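You operate a simulated robot arm through the tools that you are given. There is no shell and no other tool.

You run a simulated robot arm. Do the job below in one go: nothing can be reset, and whatever is moved stays where it is left.

TASK
Start the cooling water: open return, then supply, bleed the air, set the job card's flow.
Fine: shut the bleed valve once clear water runs; about that flow on the gauge; the drain stays shut.

It is judged by the outcome, as a careful person would: the job done as asked, and still so three seconds after it is handed in. It fails if anything else is knocked over, pushed out of place, dropped, spilled or broken.

THE ROBOT
A 7-joint arm with a two-finger parallel gripper, fixed in place. Base frame: the origin is at the foot of the arm, x ahead of it, y to its left, z up. Lengths are in m, angles in rad, forces in N, time in s.
Its first joint turns from -2.304 to 2.304 rad. Payload 3.91 kg.
The tool frame sits at the grasp point between the pads (the TCP): z along the fingers, y along the line on which they close. The tips reach 0.03 m beyond it. Largest opening 0.11 m; finger width 0.02, thickness 0.01; the body of the gripper, 0.048 by 0.112 m, starts 0.055 m behind the TCP.
Orientation is told as [roll, pitch, yaw] about the base's x, y, z axes, in that order, counted from this pose: with the fingers straight down and closing along the base's y, the tool's x points along the base's -x, its y along +y and its z along -z.

THE INTERFACE
- The arm moves only by the tool jog_arm. Its argument "targets" is text: rows parted by semicolons, each of 7 numbers parted by spaces: the shift along the tool's x, y, z in m, then the turn, a rotation vector about the tool's x, y, z in rad, then the finger opening in m, from 0 to 0.11. In form: tx ty tz rx ry rz grip; .... A call has 1 to 20 rows; each row is the pose to reach, as a shift and turn from the pose commanded when the call began, along the tool's axes at that moment. A row lasts 0.2 s, in which the tool goes at most 0.05 m and 0.15 rad; a call with a longer step from one row to the next is refused whole, and so is a gripper value outside its range. A pose out of reach is approached as far as the arm can. The call stops where the force on the tool passes 70 N (or 10 N more than at its start, if that is more) or the arm is blocked; 0.2 s more then pass. Each finger travels about 0.108 m/s and halts on what it meets, pressing with about 43 N; the grip force reading is that of the motor and also rises with nothing between the fingers. The clock runs only during rows and for 0.2 s after the last one: add rows that repeat a pose to give the fingers time. The reply holds the time, the measured pose of the TCP, the force on the tool along the base axes, the opening and the grip force, in the units named above and with some noise, with the torque about the TCP (base axes, N m) and any sound that the robot's microphone picked up.
- Cameras (640 x 400 px; columns grow to the right, rows downward): "scene" is fixed at [0.4006, -0.5068, 1.2929]; the picture's right is [0.95, -0.32, 0.00], its down [-0.10, -0.31, -0.95] and it looks along [0.30, 0.90, -0.33] (base axes); focal length 270 px, centre (320, 200). "wrist" rides on the gripper at [0.072, 0.017, -0.103] in the tool frame; the picture's right is [-0.23, 0.97, 0.00], its down [-0.76, -0.18, -0.62] and it looks along [-0.61, -0.14, 0.78] (tool axes); focal length 222 px, centre (320, 200). There is no depth. A picture from a camera that has moved, and an enlarged one, comes with that camera's place and axes in the base frame and with its lens. The place of the scene camera against the robot may be out by one fixed shift of up to 0.012 m in any direction.
- camera(camera): a new picture of that camera. The clock stands still meanwhile.
- inspect(camera, box): a new picture of the part [left, top, right, bottom] of that camera's present view, enlarged. The clock stands still meanwhile.
- sign_off(): hands the job in; it is judged then, once.

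Places have to be worked out from the pictures, the camera data and where the tool is seen. Open the gripper and draw the arm clear of the work before you hand the job in, unless the task says otherwise.

The tools are called after "Emit:" as name(argument=value, ...) on one line, values as JSON. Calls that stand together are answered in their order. jog_arm: Moves the arm, as the interface text tells. Its arguments: {"type":"object","properties":{"targets":{"type":"string"}},"required":["targets"]} The other tools are called the same way: camera (camera) takes a picture; inspect (camera, box) takes an enlarged picture of a part of a camera's view; sign_off () hands the job in.

At the start:

```text
time: 0.0
tool_pos: [0.3242, 0.6087, 1.3766]
tcp_rot: [0.0, 0.0, -0.001]
ft_force: [-0.1, 0.3, -0.1]
torque: [-0.01, 0.01, -0.01]
gripper_width: 0.1101
grasp_force: 0.0
```

scene: 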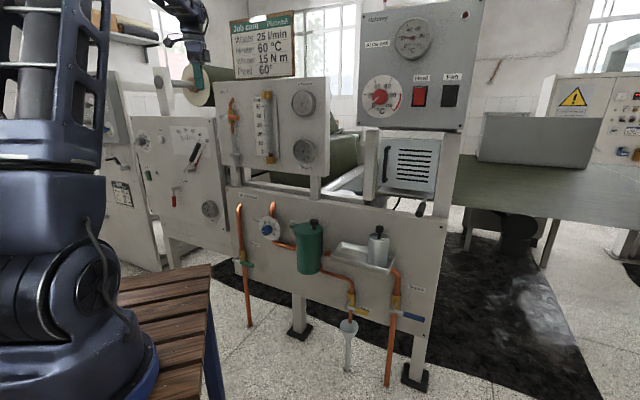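
wrist: 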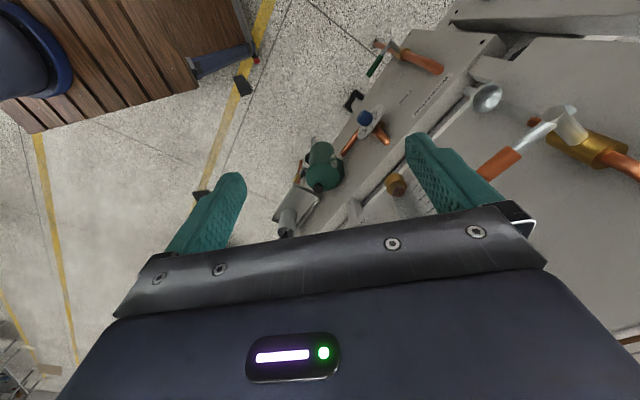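

I'll start by inspecting the scene in detail to find the valves, gauge and job card.

Emit:
inspect(camera="scene", box=[220, 10, 310, 80])

Emit:
inspect(camera="scene", box=[205, 70, 345, 190])

Emit:
inspect(camera="scene", box=[220, 190, 340, 290])

Emit:
inspect(camera="scene", box=[320, 220, 450, 390])

Emit:
inspect(camera="scene", box=[340, 0, 480, 130])

```text
5.71 times, centred on (265, 45) of scene
camera zoom: at [0.4006, -0.5068, 1.2929], right [0.95, -0.32, 0.0], down [-0.1, -0.31, -0.95], along [0.3, 0.9, -0.33], focal length 1540 px, centre (634, 1086)
```

zoom: 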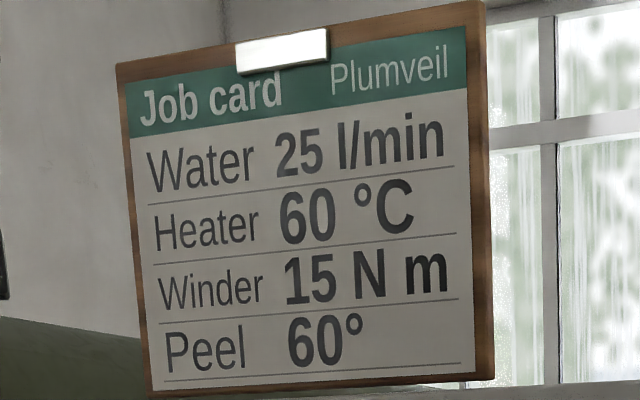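

```text
3.33 times, centred on (275, 130) of scene
camera zoom: at [0.4006, -0.5068, 1.2929], right [0.95, -0.32, 0.0], down [-0.1, -0.31, -0.95], along [0.3, 0.9, -0.33], focal length 899 px, centre (470, 433)
```

zoom: 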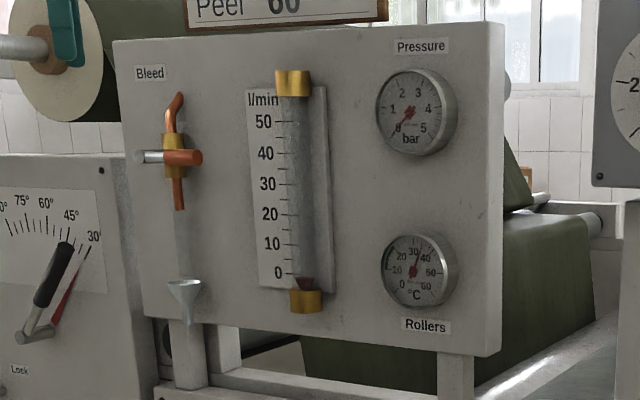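

```text
4.00 times, centred on (280, 240) of scene
camera zoom: at [0.4006, -0.5068, 1.2929], right [0.95, -0.32, 0.0], down [-0.1, -0.31, -0.95], along [0.3, 0.9, -0.33], focal length 1078 px, centre (480, 40)
```

zoom: 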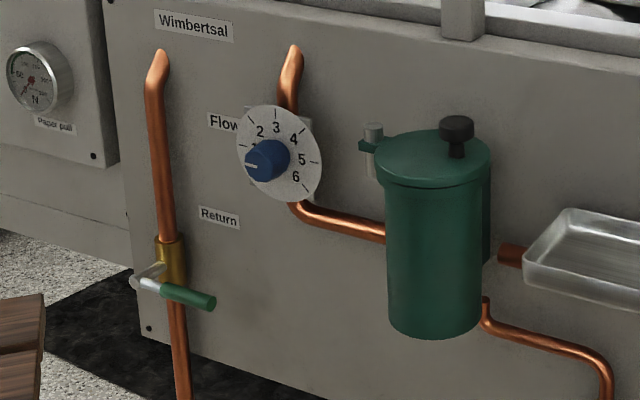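

```text
2.35 times, centred on (385, 305) of scene
camera zoom: at [0.4006, -0.5068, 1.2929], right [0.95, -0.32, 0.0], down [-0.1, -0.31, -0.95], along [0.3, 0.9, -0.33], focal length 634 px, centre (167, -47)
```

zoom: 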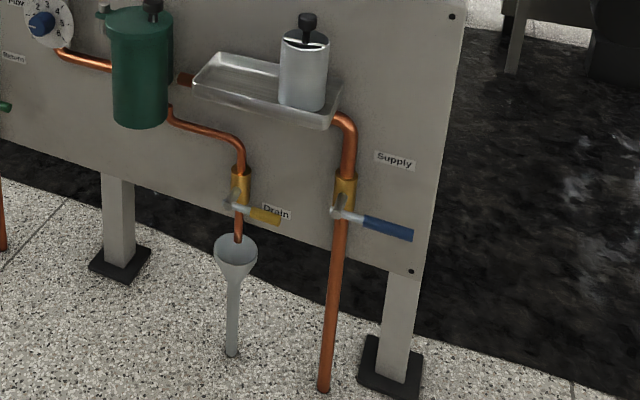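

```text
3.08 times, centred on (410, 65) of scene
camera zoom: at [0.4006, -0.5068, 1.2929], right [0.95, -0.32, 0.0], down [-0.1, -0.31, -0.95], along [0.3, 0.9, -0.33], focal length 829 px, centre (43, 615)
```

zoom: 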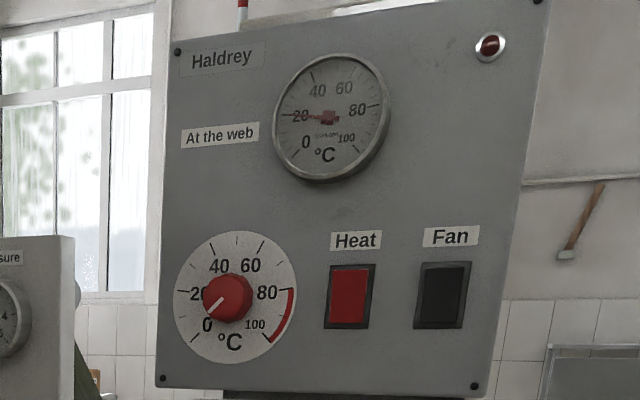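

The job card says water 25 l/min; return (green), supply (blue) and drain (yellow) levers are all crosswise (shut). From both views I put the flow knob at about (0.54, 0.72, 0.72) and the return valve at about (0.41, 0.91, 0.48). I'll back the arm off and turn towards the panel for a better wrist view.

Emit:
jog_arm(targets="0.003 -0.029 0.031 0 0 -0.097 0.11; 0.005 -0.058 0.062 0 0 -0.193 0.11; 0.008 -0.087 0.093 0 0 -0.29 0.11; 0.011 -0.116 0.124 0 0 -0.387 0.11; 0.013 -0.144 0.156 0 0 -0.483 0.08; 0.016 -0.173 0.187 0 0 -0.58 0.05; 0.019 -0.202 0.218 0 0 -0.677 0.02; 0.021 -0.231 0.249 0 0 -0.773 0; 0.024 -0.26 0.28 0 0 -0.87 0")

```text
time: 2.0
tool_pos: [0.3001, 0.3479, 1.0957]
tcp_rot: [0.001, 0.0, 0.873]
ft_force: [-0.6, 0.0, -0.3]
torque: [-0.03, -0.02, -0.03]
gripper_width: 0.0
grasp_force: 37.6
```

The move went as commanded; now a wrist picture and a scene picture.

Emit:
camera(camera="wrist")

Emit:
camera(camera="scene")

```text
taken
camera wrist: at [0.2401, 0.3037, 1.1996], right [-0.6, 0.8, 0.0], down [0.63, 0.47, 0.62], along [0.5, 0.37, -0.78], focal length 222 px, centre (320, 200)
```

wrist: 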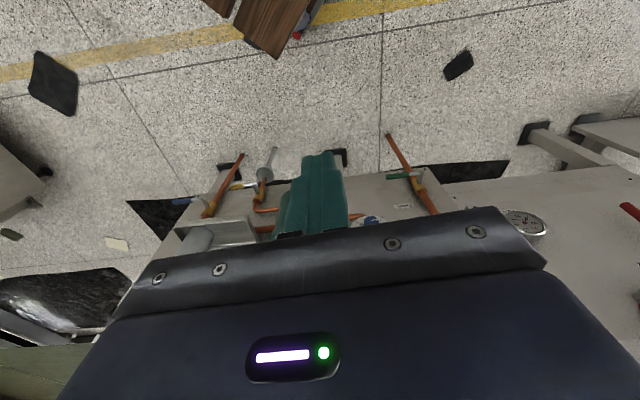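

```text
taken
```

scene: 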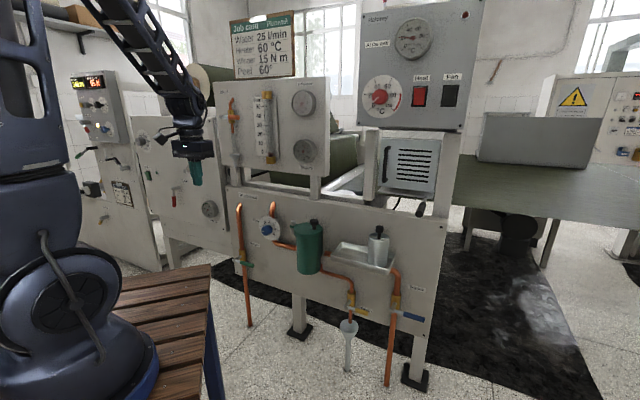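

The panel faces the arm nearly squarely. I'll pitch the tool outward so the wrist camera sees the panel's face.

Emit:
jog_arm(targets="0 0 0 0 -0.14 0 0; 0 0 0 0 -0.28 0 0; 0 0 0 0 -0.42 0 0; 0 0 0 0 -0.56 0 0; 0 0 0 0 -0.7 0 0")

Emit:
camera(camera="wrist")

```text
time: 3.2
tool_pos: [0.3012, 0.3493, 1.0961]
tcp_rot: [0.004, -0.699, 0.867]
ft_force: [1.5, -0.1, -0.1]
torque: [0.04, 0.06, 0.04]
gripper_width: 0.0
grasp_force: 37.8
```

```text
taken
camera wrist: at [0.2092, 0.267, 1.1281], right [-0.63, 0.76, 0.15], down [0.26, 0.02, 0.97], along [0.73, 0.65, -0.21], focal length 222 px, centre (320, 200)
```

wrist: 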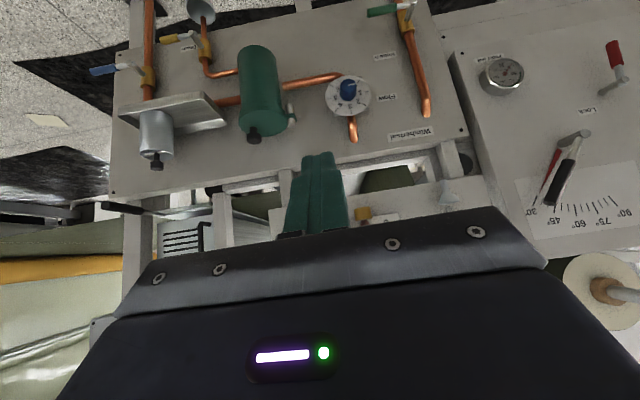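

Good view of the panel (upside-down). I'll zoom in to get accurate pixel positions of the valves and panel screws.

Emit:
inspect(camera="wrist", box=[80, 0, 240, 200])

Emit:
inspect(camera="wrist", box=[220, 0, 480, 160])

Emit:
inspect(camera="scene", box=[220, 180, 340, 280])

Emit:
inspect(camera="scene", box=[330, 205, 460, 335])

```text
2.00 times, centred on (160, 100) of wrist
camera zoom: at [0.2092, 0.267, 1.1281], right [-0.63, 0.76, 0.15], down [0.26, 0.02, 0.97], along [0.73, 0.65, -0.21], focal length 444 px, centre (640, 400)
```

zoom: 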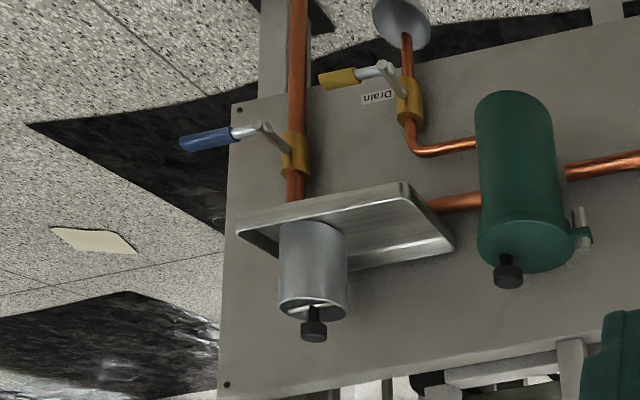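

```text
2.46 times, centred on (350, 80) of wrist
camera zoom: at [0.2092, 0.267, 1.1281], right [-0.63, 0.76, 0.15], down [0.26, 0.02, 0.97], along [0.73, 0.65, -0.21], focal length 547 px, centre (246, 495)
```

zoom: 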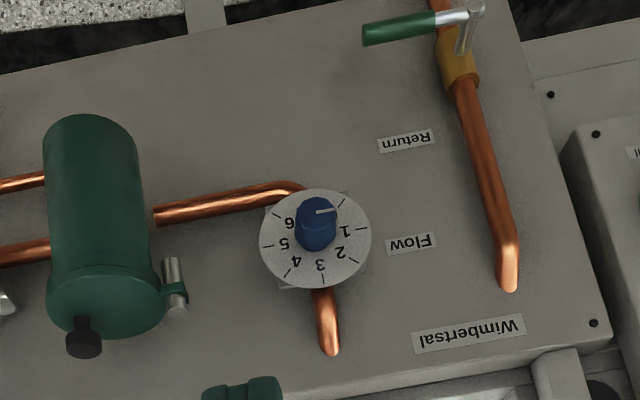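

```text
4.00 times, centred on (280, 230) of scene
camera zoom: at [0.4006, -0.5068, 1.2929], right [0.95, -0.32, 0.0], down [-0.1, -0.31, -0.95], along [0.3, 0.9, -0.33], focal length 1078 px, centre (480, 80)
```

zoom: 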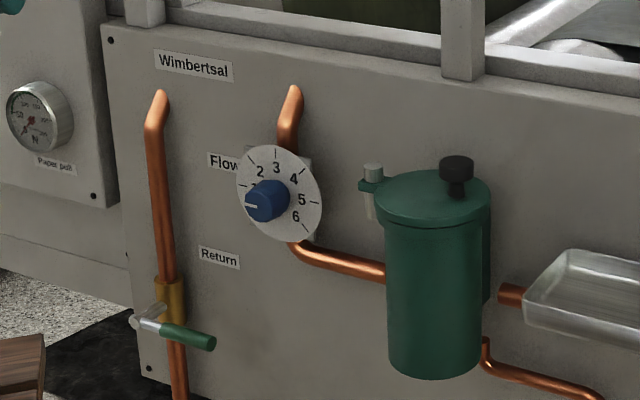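

```text
3.08 times, centred on (395, 270) of scene
camera zoom: at [0.4006, -0.5068, 1.2929], right [0.95, -0.32, 0.0], down [-0.1, -0.31, -0.95], along [0.3, 0.9, -0.33], focal length 829 px, centre (89, -15)
```

zoom: 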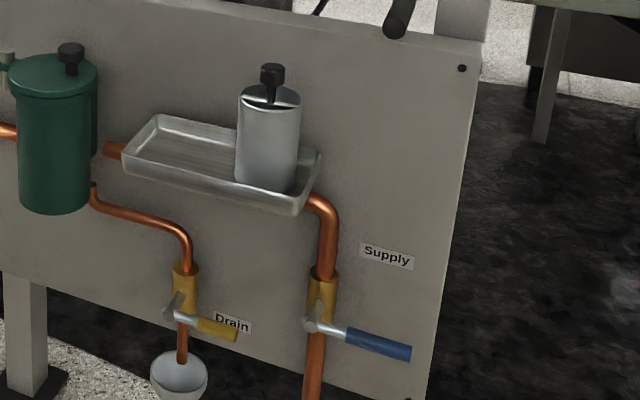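

From both cameras: the panel stands at 45°, plane x+y≈1.345, running from (0.371, 0.973) to (1.125, 0.22). Return stem is about (0.36, 0.85, 0.50) with its lever tip at (0.46, 0.78, 0.49), and the supply stem is about (0.976, 0.254, 0.49). I'll square the tool to the panel (heading 45°, horizontal) in place.

Emit:
jog_arm(targets="0 0 0 0.0541 0 0.0643 0")

Emit:
jog_arm(targets="0 0 0 0 -0.145 0 0; 0 0 0 0 -0.29 0 0; 0 0 0 0 -0.435 0 0; 0 0 0 0 -0.58 0 0; 0 0 0 0 -0.725 0 0; 0 0 0 0 -0.871 0 0; 0 0 0 0 -0.871 0 0")

Emit:
camera(camera="wrist")

Emit:
camera(camera="scene")

```text
time: 3.6
tool_pos: [0.2997, 0.3486, 1.0963]
tcp_rot: [0.002, -0.7, 0.785]
ft_force: [-0.4, -0.4, 0.7]
torque: [0.02, 0.02, 0.0]
gripper_width: 0.0001
grasp_force: 37.9
```

```text
time: 4.9
tool_pos: [0.3365, 0.4258, 1.1269]
tcp_rot: [0.79, -1.237, 0.015]
ft_force: [-1.0, -0.2, -0.4]
torque: [-0.04, 0.01, -0.03]
gripper_width: 0.0004
grasp_force: 36.9
out of reach, approached as far as the arm can: row 1, 2, 3, 4, 5, 6
stopped in row 6: the arm was blocked; the commanded pose is now the measured one
```

```text
taken
camera wrist: at [0.2325, 0.363, 1.0863], right [-0.59, 0.68, 0.44], down [-0.04, -0.57, 0.82], along [0.81, 0.47, 0.36], focal length 222 px, centre (320, 200)
```

wrist: 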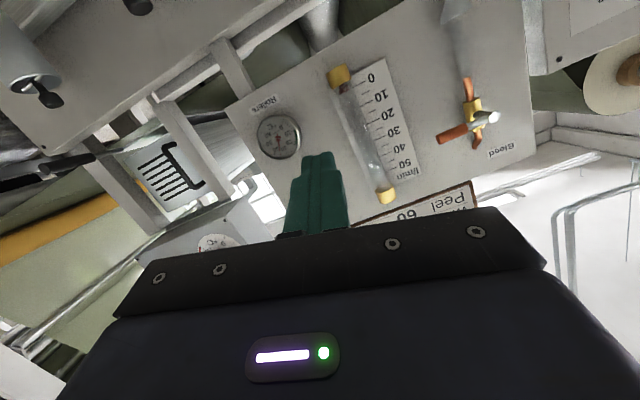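

```text
taken
```

scene: 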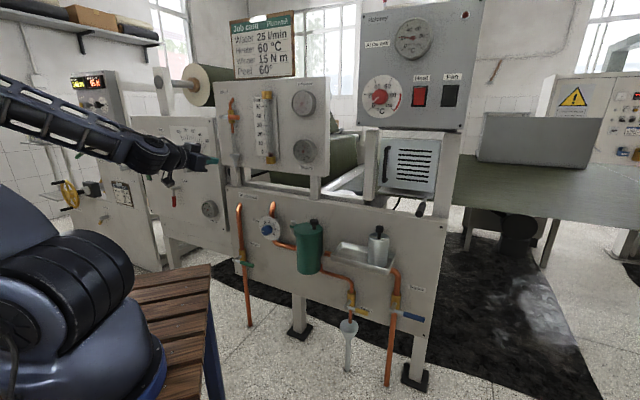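

The horizontal pose was too close to the base to reach, but the tool now points nearly at the panel. I'll move outward along the panel to about (0.34, 0.66, 1.0) while correcting the remaining tilt.

Emit:
jog_arm(targets="0.0168 0.0186 0.0286 0 0 0 0; 0.0337 0.0372 0.0572 0 0 0 0; 0.0505 0.0558 0.0858 0 0 0 0; 0.0673 0.0745 0.1144 0.004 -0.048 -0.047 0; 0.0841 0.0931 0.143 0.008 -0.095 -0.094 0; 0.101 0.1117 0.1716 0.012 -0.143 -0.141 0; 0.1178 0.1303 0.2002 0.016 -0.19 -0.188 0; 0.1178 0.1303 0.2002 0.0195 -0.2377 -0.2352 0; 0.1178 0.1303 0.2002 0.0195 -0.2377 -0.2352 0")

Emit:
camera(camera="wrist")

Emit:
camera(camera="scene")

```text
time: 7.1
tool_pos: [0.3562, 0.658, 0.9991]
tcp_rot: [-1.87, -1.541, 2.612]
ft_force: [0.2, -0.1, 0.9]
torque: [0.01, 0.0, 0.02]
gripper_width: 0.0001
grasp_force: 38.1
stopped in row 9: the arm was blocked; the commanded pose is now the measured one
```

```text
taken
camera wrist: at [0.2689, 0.6008, 0.9243], right [-0.66, 0.72, 0.2], down [-0.36, -0.54, 0.76], along [0.66, 0.43, 0.62], focal length 222 px, centre (320, 200)
```

wrist: 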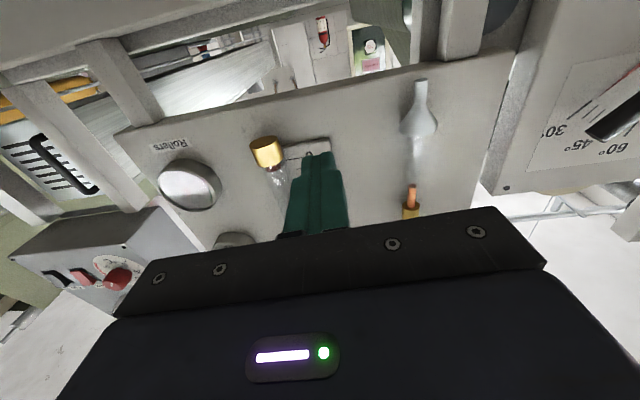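

```text
taken
```

scene: 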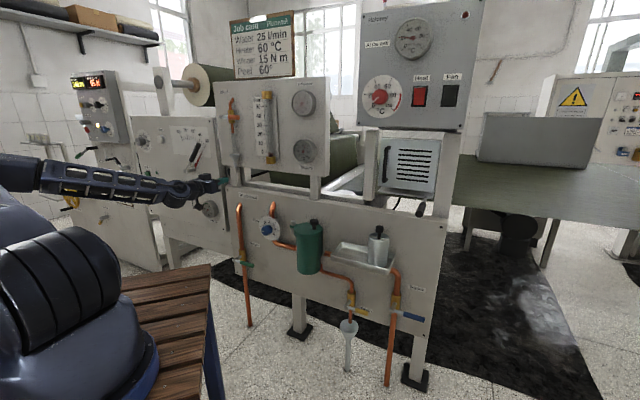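

The tool is now horizontal, heading about 42°; it stopped slightly short without any force (probably a joint limit). I'll descend in front of the return lever to z≈0.6, standing off about 0.22 m from the panel.

Emit:
jog_arm(targets="0.045 0.004 0.0014 -0.005 0 0 0; 0.09 0.008 0.0028 -0.01 0 0 0; 0.135 0.012 0.0042 -0.015 0 0 0; 0.18 0.0165 0.0056 -0.02 0 0 0; 0.225 0.021 0.007 -0.025 0 0 0; 0.27 0.025 0.0084 -0.03 0 0 0; 0.315 0.029 0.0098 -0.035 0 0 0; 0.36 0.033 0.0112 -0.04 0 0 0; 0.4 0.037 0.0124 -0.047 0 0 0")

Emit:
camera(camera="wrist")

Emit:
camera(camera="scene")

```text
time: 9.1
tool_pos: [0.3401, 0.6865, 0.6544]
tcp_rot: [-1.912, -1.547, 2.713]
ft_force: [-0.4, -0.7, -0.2]
torque: [0.01, -0.01, 0.02]
gripper_width: 0.0
grasp_force: 37.4
out of reach, approached as far as the arm can: row 8, 9
```

```text
taken
camera wrist: at [0.2569, 0.6232, 0.5809], right [-0.7, 0.68, 0.2], down [-0.32, -0.56, 0.76], along [0.63, 0.47, 0.62], focal length 222 px, centre (320, 200)
```

wrist: 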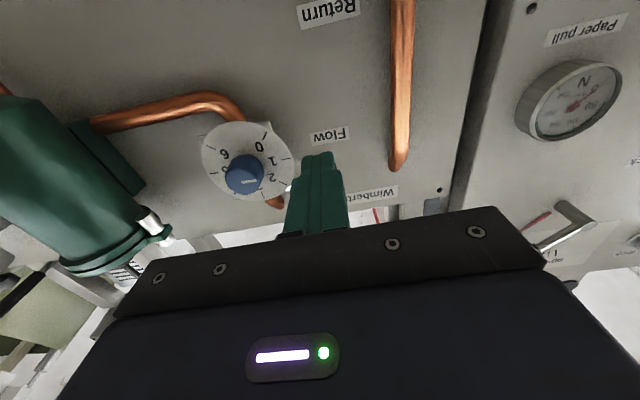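

```text
taken
```

scene: 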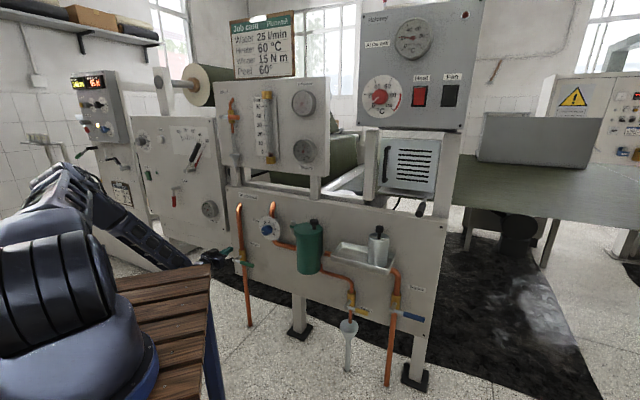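

With the tool level it cannot reach this low, so I'll pitch the tool 45° downward, which still lets closed fingers push a lever. The fingers stay about 0.2 m from the panel.

Emit:
jog_arm(targets="0 0 0 0 0.131 0 0; 0 0 0 0 0.262 0 0; 0 0 0 0 0.393 0 0; 0 0 0 0 0.524 0 0; 0 0 0 0 0.655 0 0; 0 0 0 0 0.785 0 0; 0 0 0 0 0.785 0 0")

Emit:
camera(camera="wrist")

Emit:
camera(camera="scene")

```text
time: 10.7
tool_pos: [0.3402, 0.6872, 0.6539]
tcp_rot: [-0.033, -0.796, 0.826]
ft_force: [0.7, 0.6, -0.5]
torque: [0.02, 0.0, -0.02]
gripper_width: 0.0
grasp_force: 37.2
```

```text
taken
camera wrist: at [0.2395, 0.6096, 0.6737], right [-0.59, 0.79, 0.14], down [0.17, -0.04, 0.98], along [0.79, 0.61, -0.11], focal length 222 px, centre (320, 200)
```

wrist: 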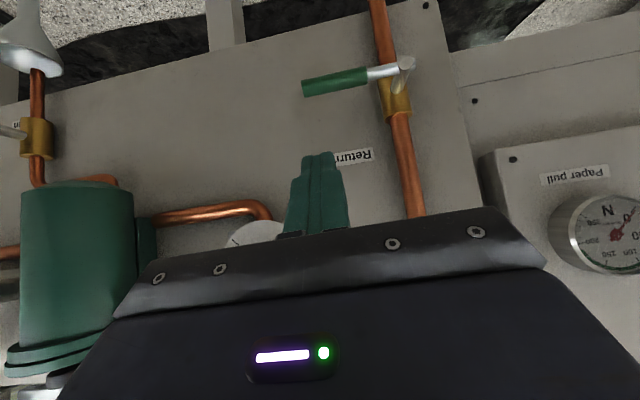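

```text
taken
```

scene: 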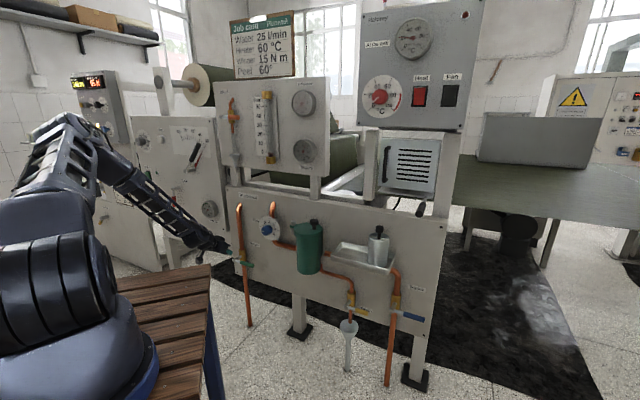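

The lever is well seen: stem at panel coordinate u≈-0.35, z≈0.494, and handle tip at u≈-0.227, standing about 0.085 m off the panel. I'll bring the closed fingertips just above the handle, without touching it.

Emit:
jog_arm(targets="-0.004 0.0025 0.045 0 0 0 0; -0.008 0.005 0.09 0 0 0 0; -0.012 0.0075 0.135 0 0 0 0; -0.0163 0.0098 0.1794 0 0 0 0; -0.0163 0.0098 0.1794 0 0 0 0")

Emit:
camera(camera="wrist")

Emit:
inspect(camera="scene", box=[180, 200, 300, 290])

```text
time: 11.9
tool_pos: [0.4248, 0.785, 0.5484]
tcp_rot: [-0.035, -0.795, 0.825]
ft_force: [0.0, -0.3, -0.7]
torque: [0.0, 0.05, 0.0]
gripper_width: 0.0
grasp_force: 37.5
out of reach, approached as far as the arm can: row 4, 5
```

```text
taken
camera wrist: at [0.3257, 0.7085, 0.5671], right [-0.59, 0.79, 0.14], down [0.17, -0.04, 0.98], along [0.79, 0.61, -0.11], focal length 222 px, centre (320, 200)
```

wrist: 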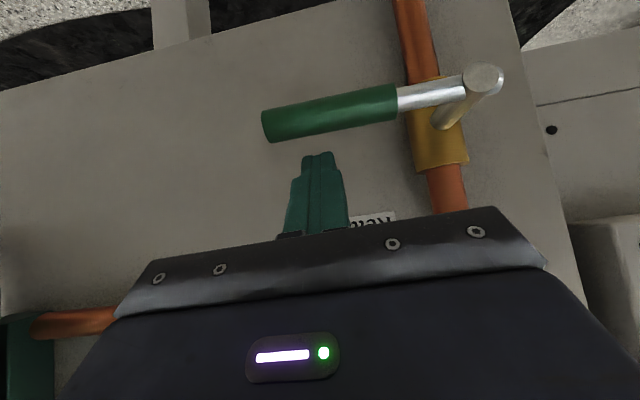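

```text
4.44 times, centred on (240, 245) of scene
camera zoom: at [0.4006, -0.5068, 1.2929], right [0.95, -0.32, 0.0], down [-0.1, -0.31, -0.95], along [0.3, 0.9, -0.33], focal length 1198 px, centre (676, 0)
```

zoom: 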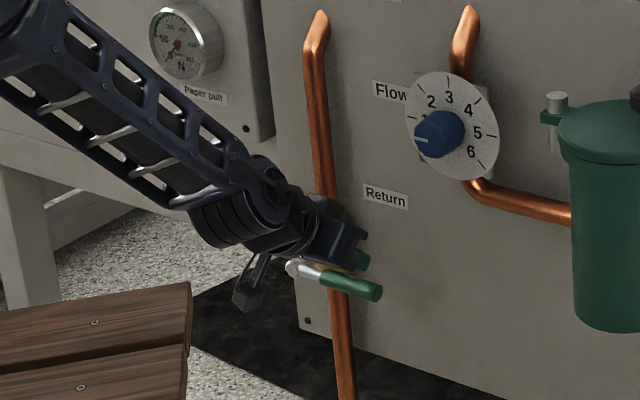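

The fingertips sit about 2 cm above the handle, but the arm cannot go further with this tilt; I suspect the tool is aligned with the forearm. I'll steepen the tool (pointing more downward) about the fingertips to gain reach.

Emit:
jog_arm(targets="0 0 0 0 0.13 0 0; 0 0 0 0 0.26 0 0; 0 0 0 0 0.39 0 0; 0 0 0 0 0.39 0 0")

Emit:
camera(camera="wrist")

Emit:
camera(camera="scene")

```text
time: 12.9
tool_pos: [0.4128, 0.8068, 0.5498]
tcp_rot: [0.189, -0.406, 0.567]
ft_force: [1.9, -2.7, -0.7]
torque: [0.2, 0.04, 0.07]
gripper_width: 0.0
grasp_force: 37.6
out of reach, approached as far as the arm can: row 2, 3
```

```text
taken
camera wrist: at [0.3222, 0.7457, 0.618], right [-0.4, 0.88, 0.26], down [0.55, 0.01, 0.83], along [0.73, 0.48, -0.49], focal length 222 px, centre (320, 200)
```

wrist: 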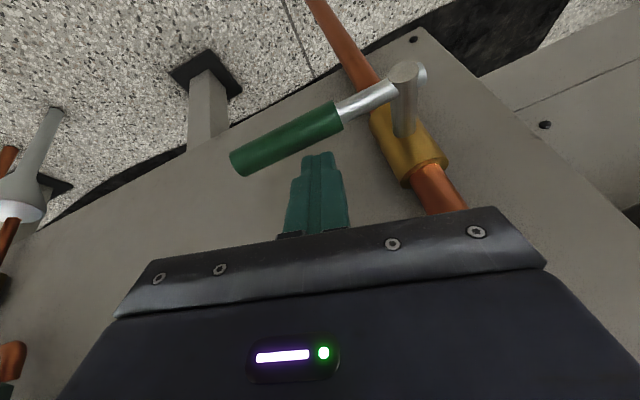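

```text
taken
```

scene: 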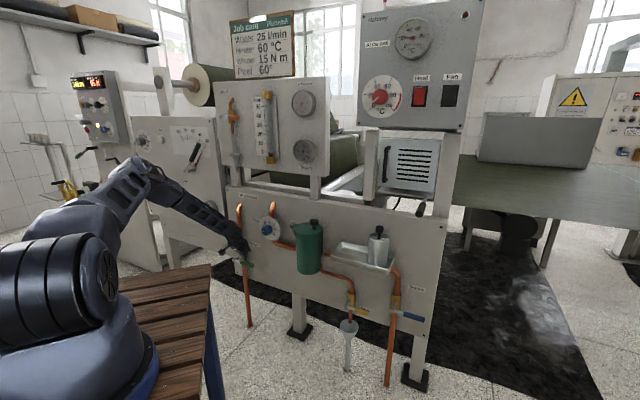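

The tool twisted oddly, so the arm is near some limit. I'll look closely at the arm's configuration.

Emit:
inspect(camera="scene", box=[0, 120, 300, 400])

Emit:
inspect(camera="scene", box=[130, 150, 290, 280])

```text
1.43 times, centred on (150, 260) of scene
camera zoom: at [0.4006, -0.5068, 1.2929], right [0.95, -0.32, 0.0], down [-0.1, -0.31, -0.95], along [0.3, 0.9, -0.33], focal length 385 px, centre (563, 114)
```

zoom: 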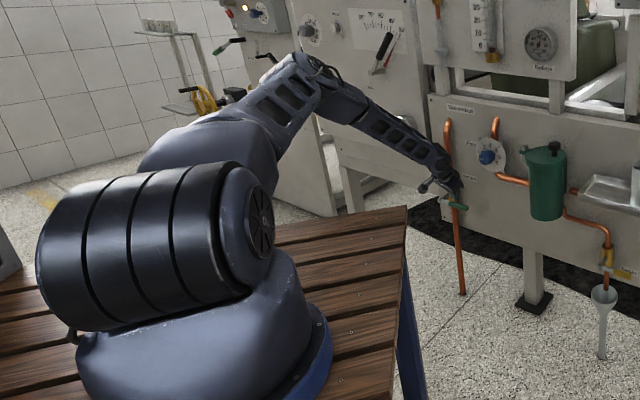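

```text
3.08 times, centred on (210, 215) of scene
camera zoom: at [0.4006, -0.5068, 1.2929], right [0.95, -0.32, 0.0], down [-0.1, -0.31, -0.95], along [0.3, 0.9, -0.33], focal length 829 px, centre (658, 154)
```

zoom: 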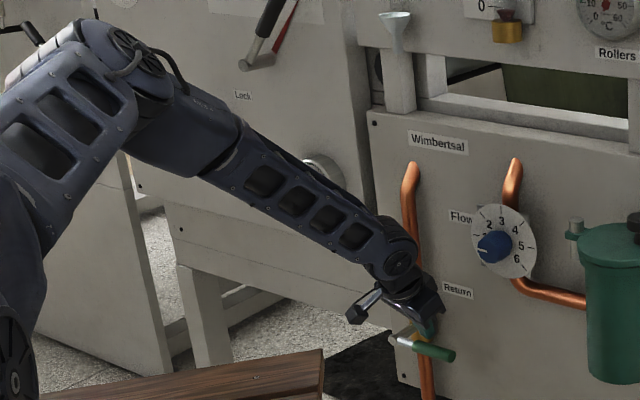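

The arm's shoulder sits well above the valves (about z≈1.0), and the wrist has likely got into an awkward branch. I'll retreat up and back along the tool axis to untangle it.

Emit:
jog_arm(targets="0 0 -0.045 0 0 0 0; 0 0 -0.09 0 0 0 0; 0 0 -0.135 0 0 0 0; 0 0 -0.18 0 0 0 0; 0 0 -0.225 0 0 0 0; 0 0 -0.27 0 0 0 0; 0 0 -0.315 0 0 0 0; 0 0 -0.36 0 0 0 0")

Emit:
camera(camera="scene")

```text
time: 14.7
tool_pos: [0.3191, 0.6891, 0.878]
tcp_rot: [-0.026, -0.405, 0.81]
ft_force: [-0.6, -0.3, -0.2]
torque: [0.01, 0.02, 0.0]
gripper_width: 0.0
grasp_force: 37.9
```

```text
taken
```

scene: 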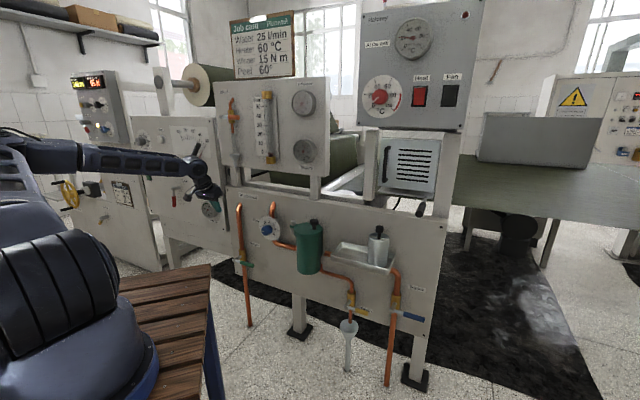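

Retreating restored the commanded orientation. The earlier limit was probably the out-of-plane tool heading, so I'll turn the tool heading to match the arm's own plane (about 62°) with a steep tilt.

Emit:
jog_arm(targets="0 0 0 -0.053 0 -0.124 0; 0 0 0 -0.106 0 -0.248 0; 0 0 0 -0.106 0 -0.248 0")

Emit:
camera(camera="wrist")

```text
time: 15.5
tool_pos: [0.3208, 0.6884, 0.8776]
tcp_rot: [-0.027, -0.4, 1.083]
ft_force: [0.7, 0.8, 0.1]
torque: [0.03, 0.01, -0.01]
gripper_width: 0.0
grasp_force: 38.2
```

```text
taken
camera wrist: at [0.2525, 0.6037, 0.9441], right [-0.76, 0.65, 0.07], down [0.36, 0.33, 0.87], along [0.55, 0.69, -0.48], focal length 222 px, centre (320, 200)
```

wrist: 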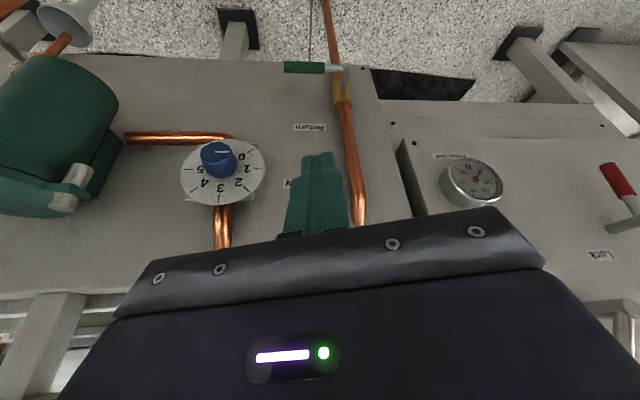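

Now I descend towards a point just above the return handle with this orientation.

Emit:
jog_arm(targets="-0.0017 -0.0053 0.0439 0 0 0 0; -0.0033 -0.0105 0.0879 0 0 0 0; -0.005 -0.0158 0.1318 0 0 0 0; -0.0066 -0.0211 0.1757 0 0 0 0; -0.0083 -0.0264 0.2196 0 0 0 0; -0.01 -0.0316 0.2636 0 0 0 0; -0.0116 -0.0369 0.3075 0 0 0 0; -0.0116 -0.0369 0.3075 0 0 0 0")

Emit:
camera(camera="scene")

Emit:
camera(camera="wrist")

```text
time: 17.3
tool_pos: [0.4207, 0.7831, 0.5975]
tcp_rot: [-0.024, -0.398, 1.08]
ft_force: [-0.2, -0.4, 0.0]
torque: [0.01, -0.01, 0.02]
gripper_width: 0.0002
grasp_force: 38.2
```

```text
taken
```

scene: 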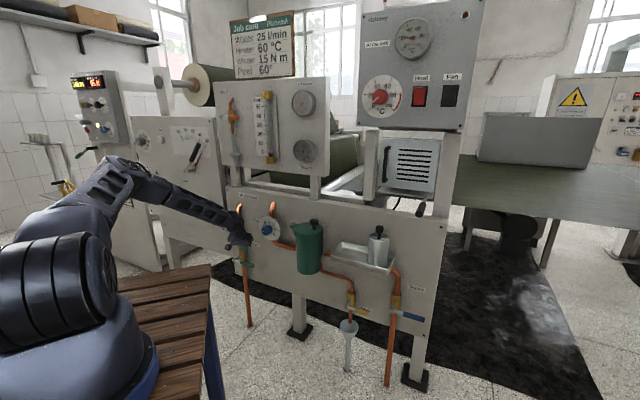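

```text
taken
camera wrist: at [0.353, 0.6982, 0.6654], right [-0.76, 0.65, 0.07], down [0.36, 0.33, 0.87], along [0.55, 0.69, -0.48], focal length 222 px, centre (320, 200)
```

wrist: 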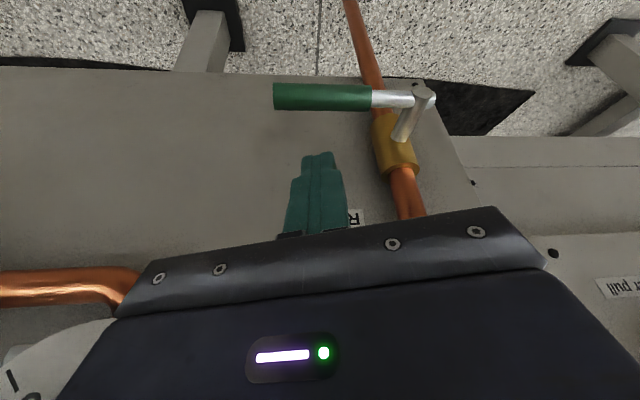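

That worked: the tip is now about 7 cm above the handle. I'll lower the closed fingertips onto the handle near its end and gently press down by about 10° to find out which way the lever turns.

Emit:
jog_arm(targets="0.0104 -0.0102 0.023 0 0 0 0; 0.0208 -0.0203 0.046 0 0 0 0; 0.0267 -0.02 0.06 0 0 0 0; 0.0326 -0.0197 0.0739 0 0 0 0; 0.0326 -0.0197 0.0739 0 0 0 0")

Emit:
camera(camera="wrist")

Emit:
inspect(camera="scene", box=[200, 190, 300, 290])

```text
time: 18.1
tool_pos: [0.4391, 0.7732, 0.5398]
tcp_rot: [-0.024, -0.403, 1.082]
ft_force: [-23.8, -46.1, 53.4]
torque: [-1.46, 0.34, -0.36]
gripper_width: 0.0002
grasp_force: 38.2
stopped in row 4: the force on the tool passed its limit at 117 N (the readings are from after the stop); the commanded pose is now the measured one
```

```text
taken
camera wrist: at [0.3719, 0.6868, 0.6065], right [-0.76, 0.65, 0.07], down [0.36, 0.32, 0.88], along [0.55, 0.69, -0.48], focal length 222 px, centre (320, 200)
```

wrist: 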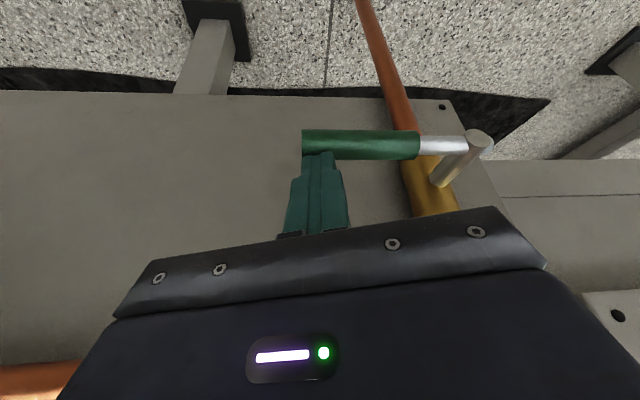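

```text
4.00 times, centred on (250, 240) of scene
camera zoom: at [0.4006, -0.5068, 1.2929], right [0.95, -0.32, 0.0], down [-0.1, -0.31, -0.95], along [0.3, 0.9, -0.33], focal length 1078 px, centre (600, 40)
```

zoom: 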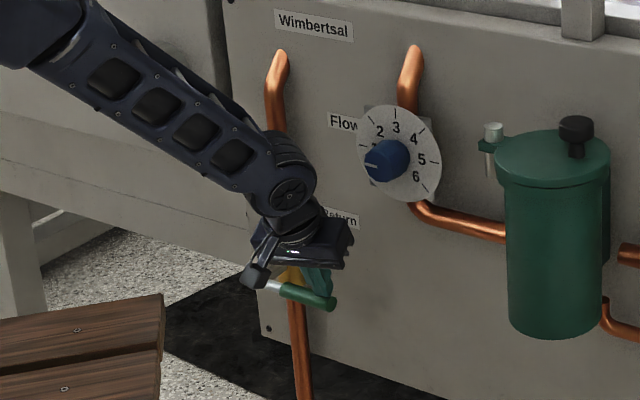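

The lever resisted firmly when pressed down (no motion), so it must open upward, towards the pipe above. I'll lift off, turn the tool straight down with fingers closing perpendicular to the panel, and grip the handle to raise it.

Emit:
jog_arm(targets="-0.018 0.0062 -0.0323 0 0 0 0; -0.0364 0.0124 -0.0646 0 0 0 0; -0.0546 0.0186 -0.0969 0 0.13 0 0; -0.0546 0.0186 -0.0969 0 0.26 0 0; -0.0546 0.0186 -0.0969 0.024 0.4 0 0; -0.0546 0.0186 -0.0969 0.024 0.4 0 0")

```text
time: 19.5
tool_pos: [0.4279, 0.7946, 0.6469]
tcp_rot: [-0.048, -0.001, 1.067]
ft_force: [0.5, 0.0, -0.6]
torque: [-0.03, 0.0, 0.0]
gripper_width: 0.0
grasp_force: 38.4
```

Tool is straight down above the handle. I'll remove the small roll, then turn it 74° so that the fingers close perpendicular to the panel, and open to 6 cm.

Emit:
jog_arm(targets="0 0 0 -0.048 0 0 0")

Emit:
jog_arm(targets="0 0 0 0 0 -0.143 0; 0 0 0 0 0 -0.286 0; 0 0 0 0 0 -0.43 0; 0 0 0 0 0 -0.573 0.01; 0 0 0 0 0 -0.716 0.02; 0 0 0 0 0 -0.859 0.03; 0 0 0 0 0 -1.0 0.04; 0 0 0 0 0 -1.145 0.05; 0 0 0 0 0 -1.289 0.06; 0 0 0 0 0 -1.289 0.06")

Emit:
camera(camera="wrist")

Emit:
inspect(camera="scene", box=[180, 170, 320, 290])

```text
time: 19.9
tool_pos: [0.4275, 0.7935, 0.6464]
tcp_rot: [0.002, -0.001, 1.068]
ft_force: [0.7, -0.1, 0.6]
torque: [-0.01, -0.02, -0.02]
gripper_width: 0.0001
grasp_force: 37.9
```

```text
time: 22.1
tool_pos: [0.4281, 0.7932, 0.6473]
tcp_rot: [-0.001, 0.0, 2.357]
ft_force: [-0.3, 0.1, 1.1]
torque: [0.03, 0.01, 0.0]
gripper_width: 0.0601
grasp_force: 0.0
```

```text
taken
camera wrist: at [0.4665, 0.7305, 0.7506], right [-0.85, -0.53, 0.0], down [-0.41, 0.66, 0.63], along [-0.33, 0.53, -0.78], focal length 222 px, centre (320, 200)
```

wrist: 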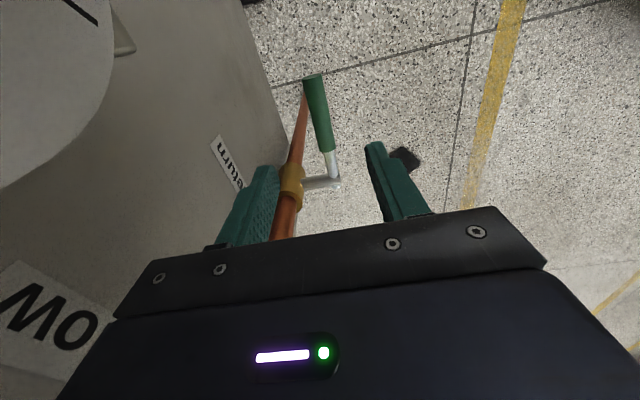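

```text
3.33 times, centred on (250, 230) of scene
camera zoom: at [0.4006, -0.5068, 1.2929], right [0.95, -0.32, 0.0], down [-0.1, -0.31, -0.95], along [0.3, 0.9, -0.33], focal length 899 px, centre (553, 100)
```

zoom: 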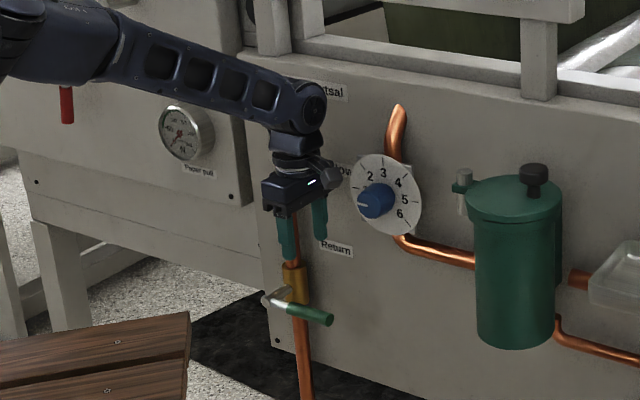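

Excellent: the gripper is aligned right over the handle (handle at u −0.308…−0.229, w≈0.085, z≈0.497). I'll descend to straddle it and close.

Emit:
jog_arm(targets="-0.001 -0.001 0.04 0 0 0 0.06; -0.002 -0.001 0.08 0 0 0 0.06; -0.003 -0.001 0.12 0 0 0 0.06; -0.004 -0.001 0.148 0 0 0 0.06; -0.004 -0.001 0.148 0 0 0 0.06")

Emit:
jog_arm(targets="0 0 0 0 0 0 0.04; 0 0 0 0 0 0 0.02; 0 0 0 0 0 0 0.01; 0 0 0 0 0 0 0.01")

Emit:
camera(camera="wrist")

Emit:
inspect(camera="scene", box=[180, 170, 320, 290])

```text
time: 23.3
tool_pos: [0.4279, 0.7953, 0.5769]
tcp_rot: [-0.002, -0.001, 2.357]
ft_force: [0.1, -0.4, -0.5]
torque: [0.01, 0.0, 0.02]
gripper_width: 0.06
grasp_force: 0.1
out of reach, approached as far as the arm can: row 2, 3, 4, 5
```

```text
time: 24.3
tool_pos: [0.4271, 0.7951, 0.5777]
tcp_rot: [-0.002, -0.001, 2.358]
ft_force: [-0.8, -0.1, 0.4]
torque: [0.02, -0.02, 0.03]
gripper_width: 0.01
grasp_force: 0.0
```

```text
taken
camera wrist: at [0.4658, 0.732, 0.6806], right [-0.85, -0.53, 0.0], down [-0.41, 0.66, 0.63], along [-0.33, 0.53, -0.78], focal length 222 px, centre (320, 200)
```

wrist: 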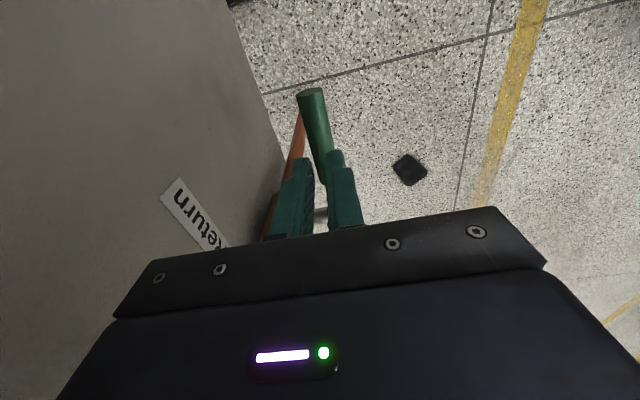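

```text
3.33 times, centred on (250, 230) of scene
camera zoom: at [0.4006, -0.5068, 1.2929], right [0.95, -0.32, 0.0], down [-0.1, -0.31, -0.95], along [0.3, 0.9, -0.33], focal length 899 px, centre (553, 100)
```

zoom: 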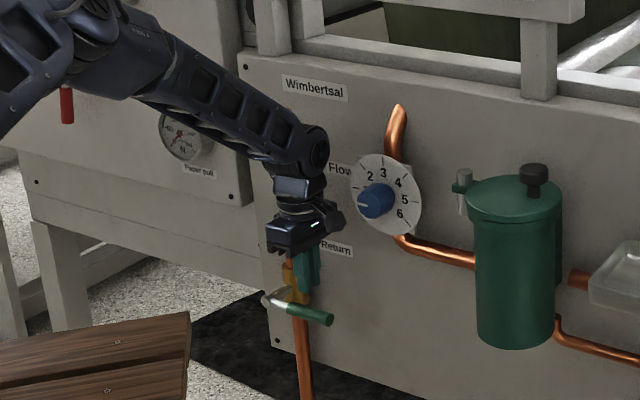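

Straight down cannot reach low enough, but a tilted tool could earlier. I'll back off slightly, open to 6 cm, and tilt about 32° so the fingers straddle the handle from the front-top.

Emit:
jog_arm(targets="0 0.025 -0.02 0 0 0 0.03; 0 0.05 -0.04 0 0 0 0.06; 0 0.05 -0.04 0.14 0 0 0.06; 0 0.05 -0.04 0.28 0 0 0.06; 0 0.05 -0.04 0.42 0 0 0.06; 0 0.05 -0.04 0.55 0 0 0.06; 0 0.05 -0.04 0.55 0 0 0.06")

Emit:
camera(camera="wrist")

```text
time: 25.9
tool_pos: [0.392, 0.7594, 0.6173]
tcp_rot: [-0.552, -0.002, 2.355]
ft_force: [0.4, -0.1, 0.4]
torque: [0.01, 0.02, 0.01]
gripper_width: 0.0603
grasp_force: 0.1
```

```text
taken
camera wrist: at [0.3936, 0.66, 0.6962], right [-0.75, -0.42, -0.51], down [-0.66, 0.41, 0.63], along [-0.05, 0.81, -0.59], focal length 222 px, centre (320, 200)
```

wrist: 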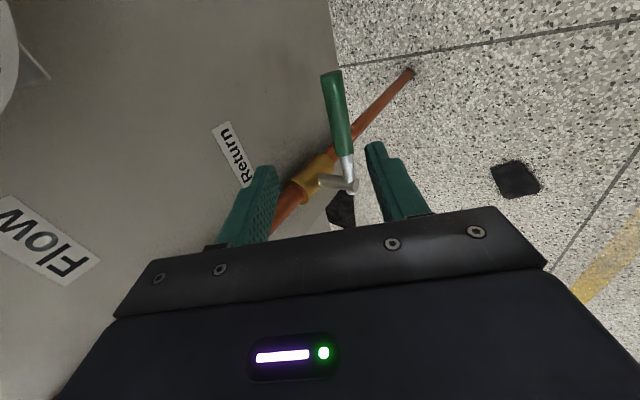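

Aligned. I'll slide in along the tool axis so that the handle lies between the pads.

Emit:
jog_arm(targets="-0.001 0.0186 0.03 0 0 0 0.06; -0.002 0.0186 0.06 0 0 0 0.06; -0.002 0.0186 0.09 0 0 0 0.06; -0.002 0.0186 0.115 0 0 0 0.06; -0.002 0.0186 0.1295 0 0 0 0.06; -0.002 0.0186 0.1295 0 0 0 0.06")

Emit:
camera(camera="wrist")

Emit:
inspect(camera="scene", box=[180, 190, 300, 290])

```text
time: 27.3
tool_pos: [0.4262, 0.7841, 0.5293]
tcp_rot: [-0.551, -0.001, 2.357]
ft_force: [-0.3, 0.3, -0.1]
torque: [0.03, 0.0, 0.0]
gripper_width: 0.0599
grasp_force: 0.0
out of reach, approached as far as the arm can: row 4, 5, 6
```

```text
taken
camera wrist: at [0.4285, 0.6835, 0.6088], right [-0.75, -0.42, -0.51], down [-0.66, 0.41, 0.63], along [-0.05, 0.81, -0.59], focal length 222 px, centre (320, 200)
```

wrist: 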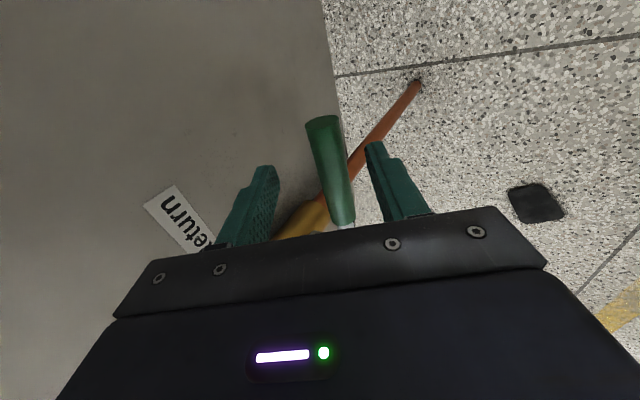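

```text
4.00 times, centred on (240, 240) of scene
camera zoom: at [0.4006, -0.5068, 1.2929], right [0.95, -0.32, 0.0], down [-0.1, -0.31, -0.95], along [0.3, 0.9, -0.33], focal length 1078 px, centre (640, 40)
```

zoom: 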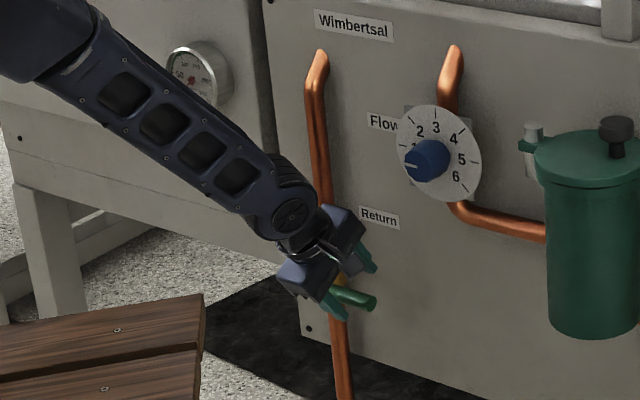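

The handle is only at the tips of the fingers and the arm again claims its limit. I'll look at the whole arm's posture to understand what limits it.

Emit:
inspect(camera="scene", box=[0, 100, 280, 400])

Emit:
camera(camera="scene")

```text
1.33 times, centred on (140, 250) of scene
camera zoom: at [0.4006, -0.5068, 1.2929], right [0.95, -0.32, 0.0], down [-0.1, -0.31, -0.95], along [0.3, 0.9, -0.33], focal length 359 px, centre (560, 133)
```

zoom: 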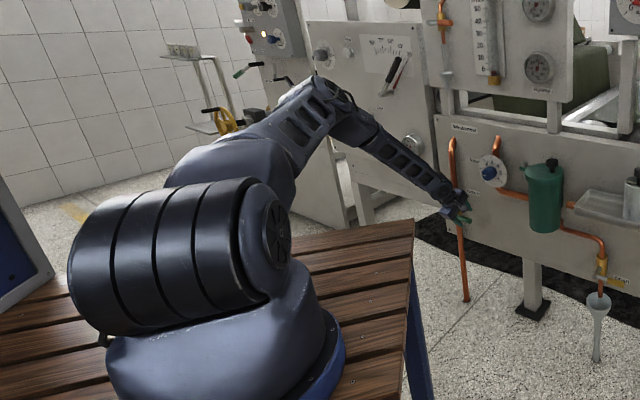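

```text
taken
```

scene: 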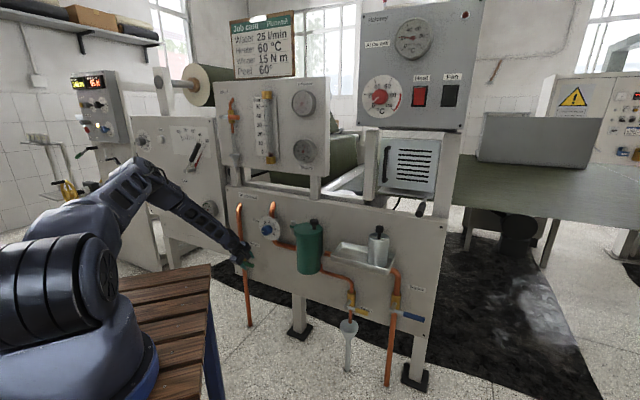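

My estimate is that the elbow-side limit keeps the TCP above z≈0.525 here, so only the tips reach the handle. Before forcing anything I'll retreat, turn the tool back, and check the reach and view around the supply side.

Emit:
jog_arm(targets="0 0 -0.04 0 0 0 0.06; 0 0 -0.08 0 0 0 0.06; 0 0 -0.12 0 0 0 0.06; 0 0 -0.16 0 0 0 0.06; 0 0 -0.16 0 0 0.143 0.05; 0 0 -0.16 0 0 0.286 0.04; 0 0 -0.16 0 0 0.429 0.03; 0 0 -0.16 0 0 0.571 0.02; 0 0 -0.16 0 0 0.714 0.01; 0 0 -0.16 0 0 0.857 0; 0 0 -0.16 0 0 1.0 0; 0 0 -0.16 0 0 1.143 0; 0 0 -0.16 0 0 1.286 0; 0 0 -0.16 0 0 1.429 0; 0 0 -0.16 0 0 1.571 0")

```text
time: 30.5
tool_pos: [0.3657, 0.7243, 0.6657]
tcp_rot: [0.004, -0.552, 0.781]
ft_force: [0.4, -0.3, -0.6]
torque: [0.03, 0.01, 0.0]
gripper_width: 0.0
grasp_force: 37.3
```

Moving back and up first, then along the panel towards the supply side, keeping 0.35 m off the panel.

Emit:
jog_arm(targets="0.0066 0 -0.0432 0 0 0 0; 0.0133 0 -0.0865 0 0 0 0; 0.02 0 -0.1297 0 0 0 0; 0.0266 0 -0.1729 0 0 0 0; 0.0333 0 -0.2162 0 0 0 0; 0.0399 0 -0.2594 0 0 0 0")

Emit:
jog_arm(targets="0 -0.045 0 0 0 0 0; 0 -0.09 0 0 0 0 0; 0 -0.135 0 0 0 0 0; 0 -0.18 0 0 0 0 0; 0 -0.225 0 0 0 0 0; 0 -0.27 0 0 0 0 0; 0 -0.315 0 0 0 0 0; 0 -0.36 0 0 0 0 0; 0 -0.405 0 0 0 0 0; 0 -0.45 0 0 0 0 0; 0 -0.495 0 0 0 0 0; 0 -0.54 0 0 0 0 0; 0 -0.585 0 0 0 0 0; 0 -0.63 0 0 0 0 0; 0 -0.675 0 0 0 0 0; 0 -0.7 0 0 0 0 0")

Emit:
camera(camera="wrist")

Emit:
camera(camera="scene")

```text
time: 31.9
tool_pos: [0.2457, 0.6038, 0.8657]
tcp_rot: [0.001, -0.551, 0.786]
ft_force: [0.3, -0.1, 0.4]
torque: [-0.06, -0.01, -0.01]
gripper_width: 0.0002
grasp_force: 37.4
```

```text
time: 35.3
tool_pos: [0.7411, 0.1079, 0.8629]
tcp_rot: [0.003, -0.55, 0.785]
ft_force: [0.1, 0.7, 0.1]
torque: [-0.01, 0.04, -0.03]
gripper_width: 0.0003
grasp_force: 37.5
```

```text
taken
camera wrist: at [0.6471, 0.0386, 0.9144], right [-0.55, 0.83, 0.12], down [0.35, 0.1, 0.93], along [0.76, 0.56, -0.35], focal length 222 px, centre (320, 200)
```

wrist: 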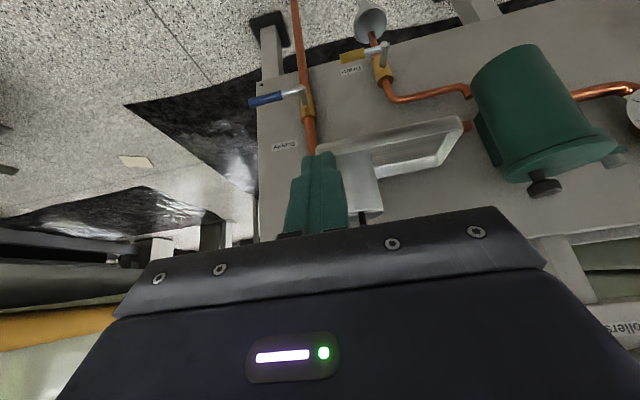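

```text
taken
```

scene: 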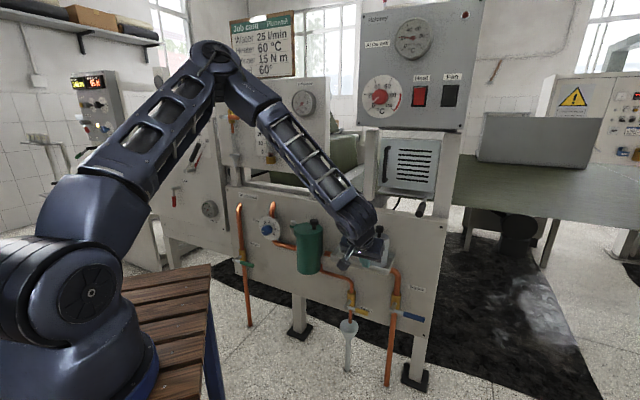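

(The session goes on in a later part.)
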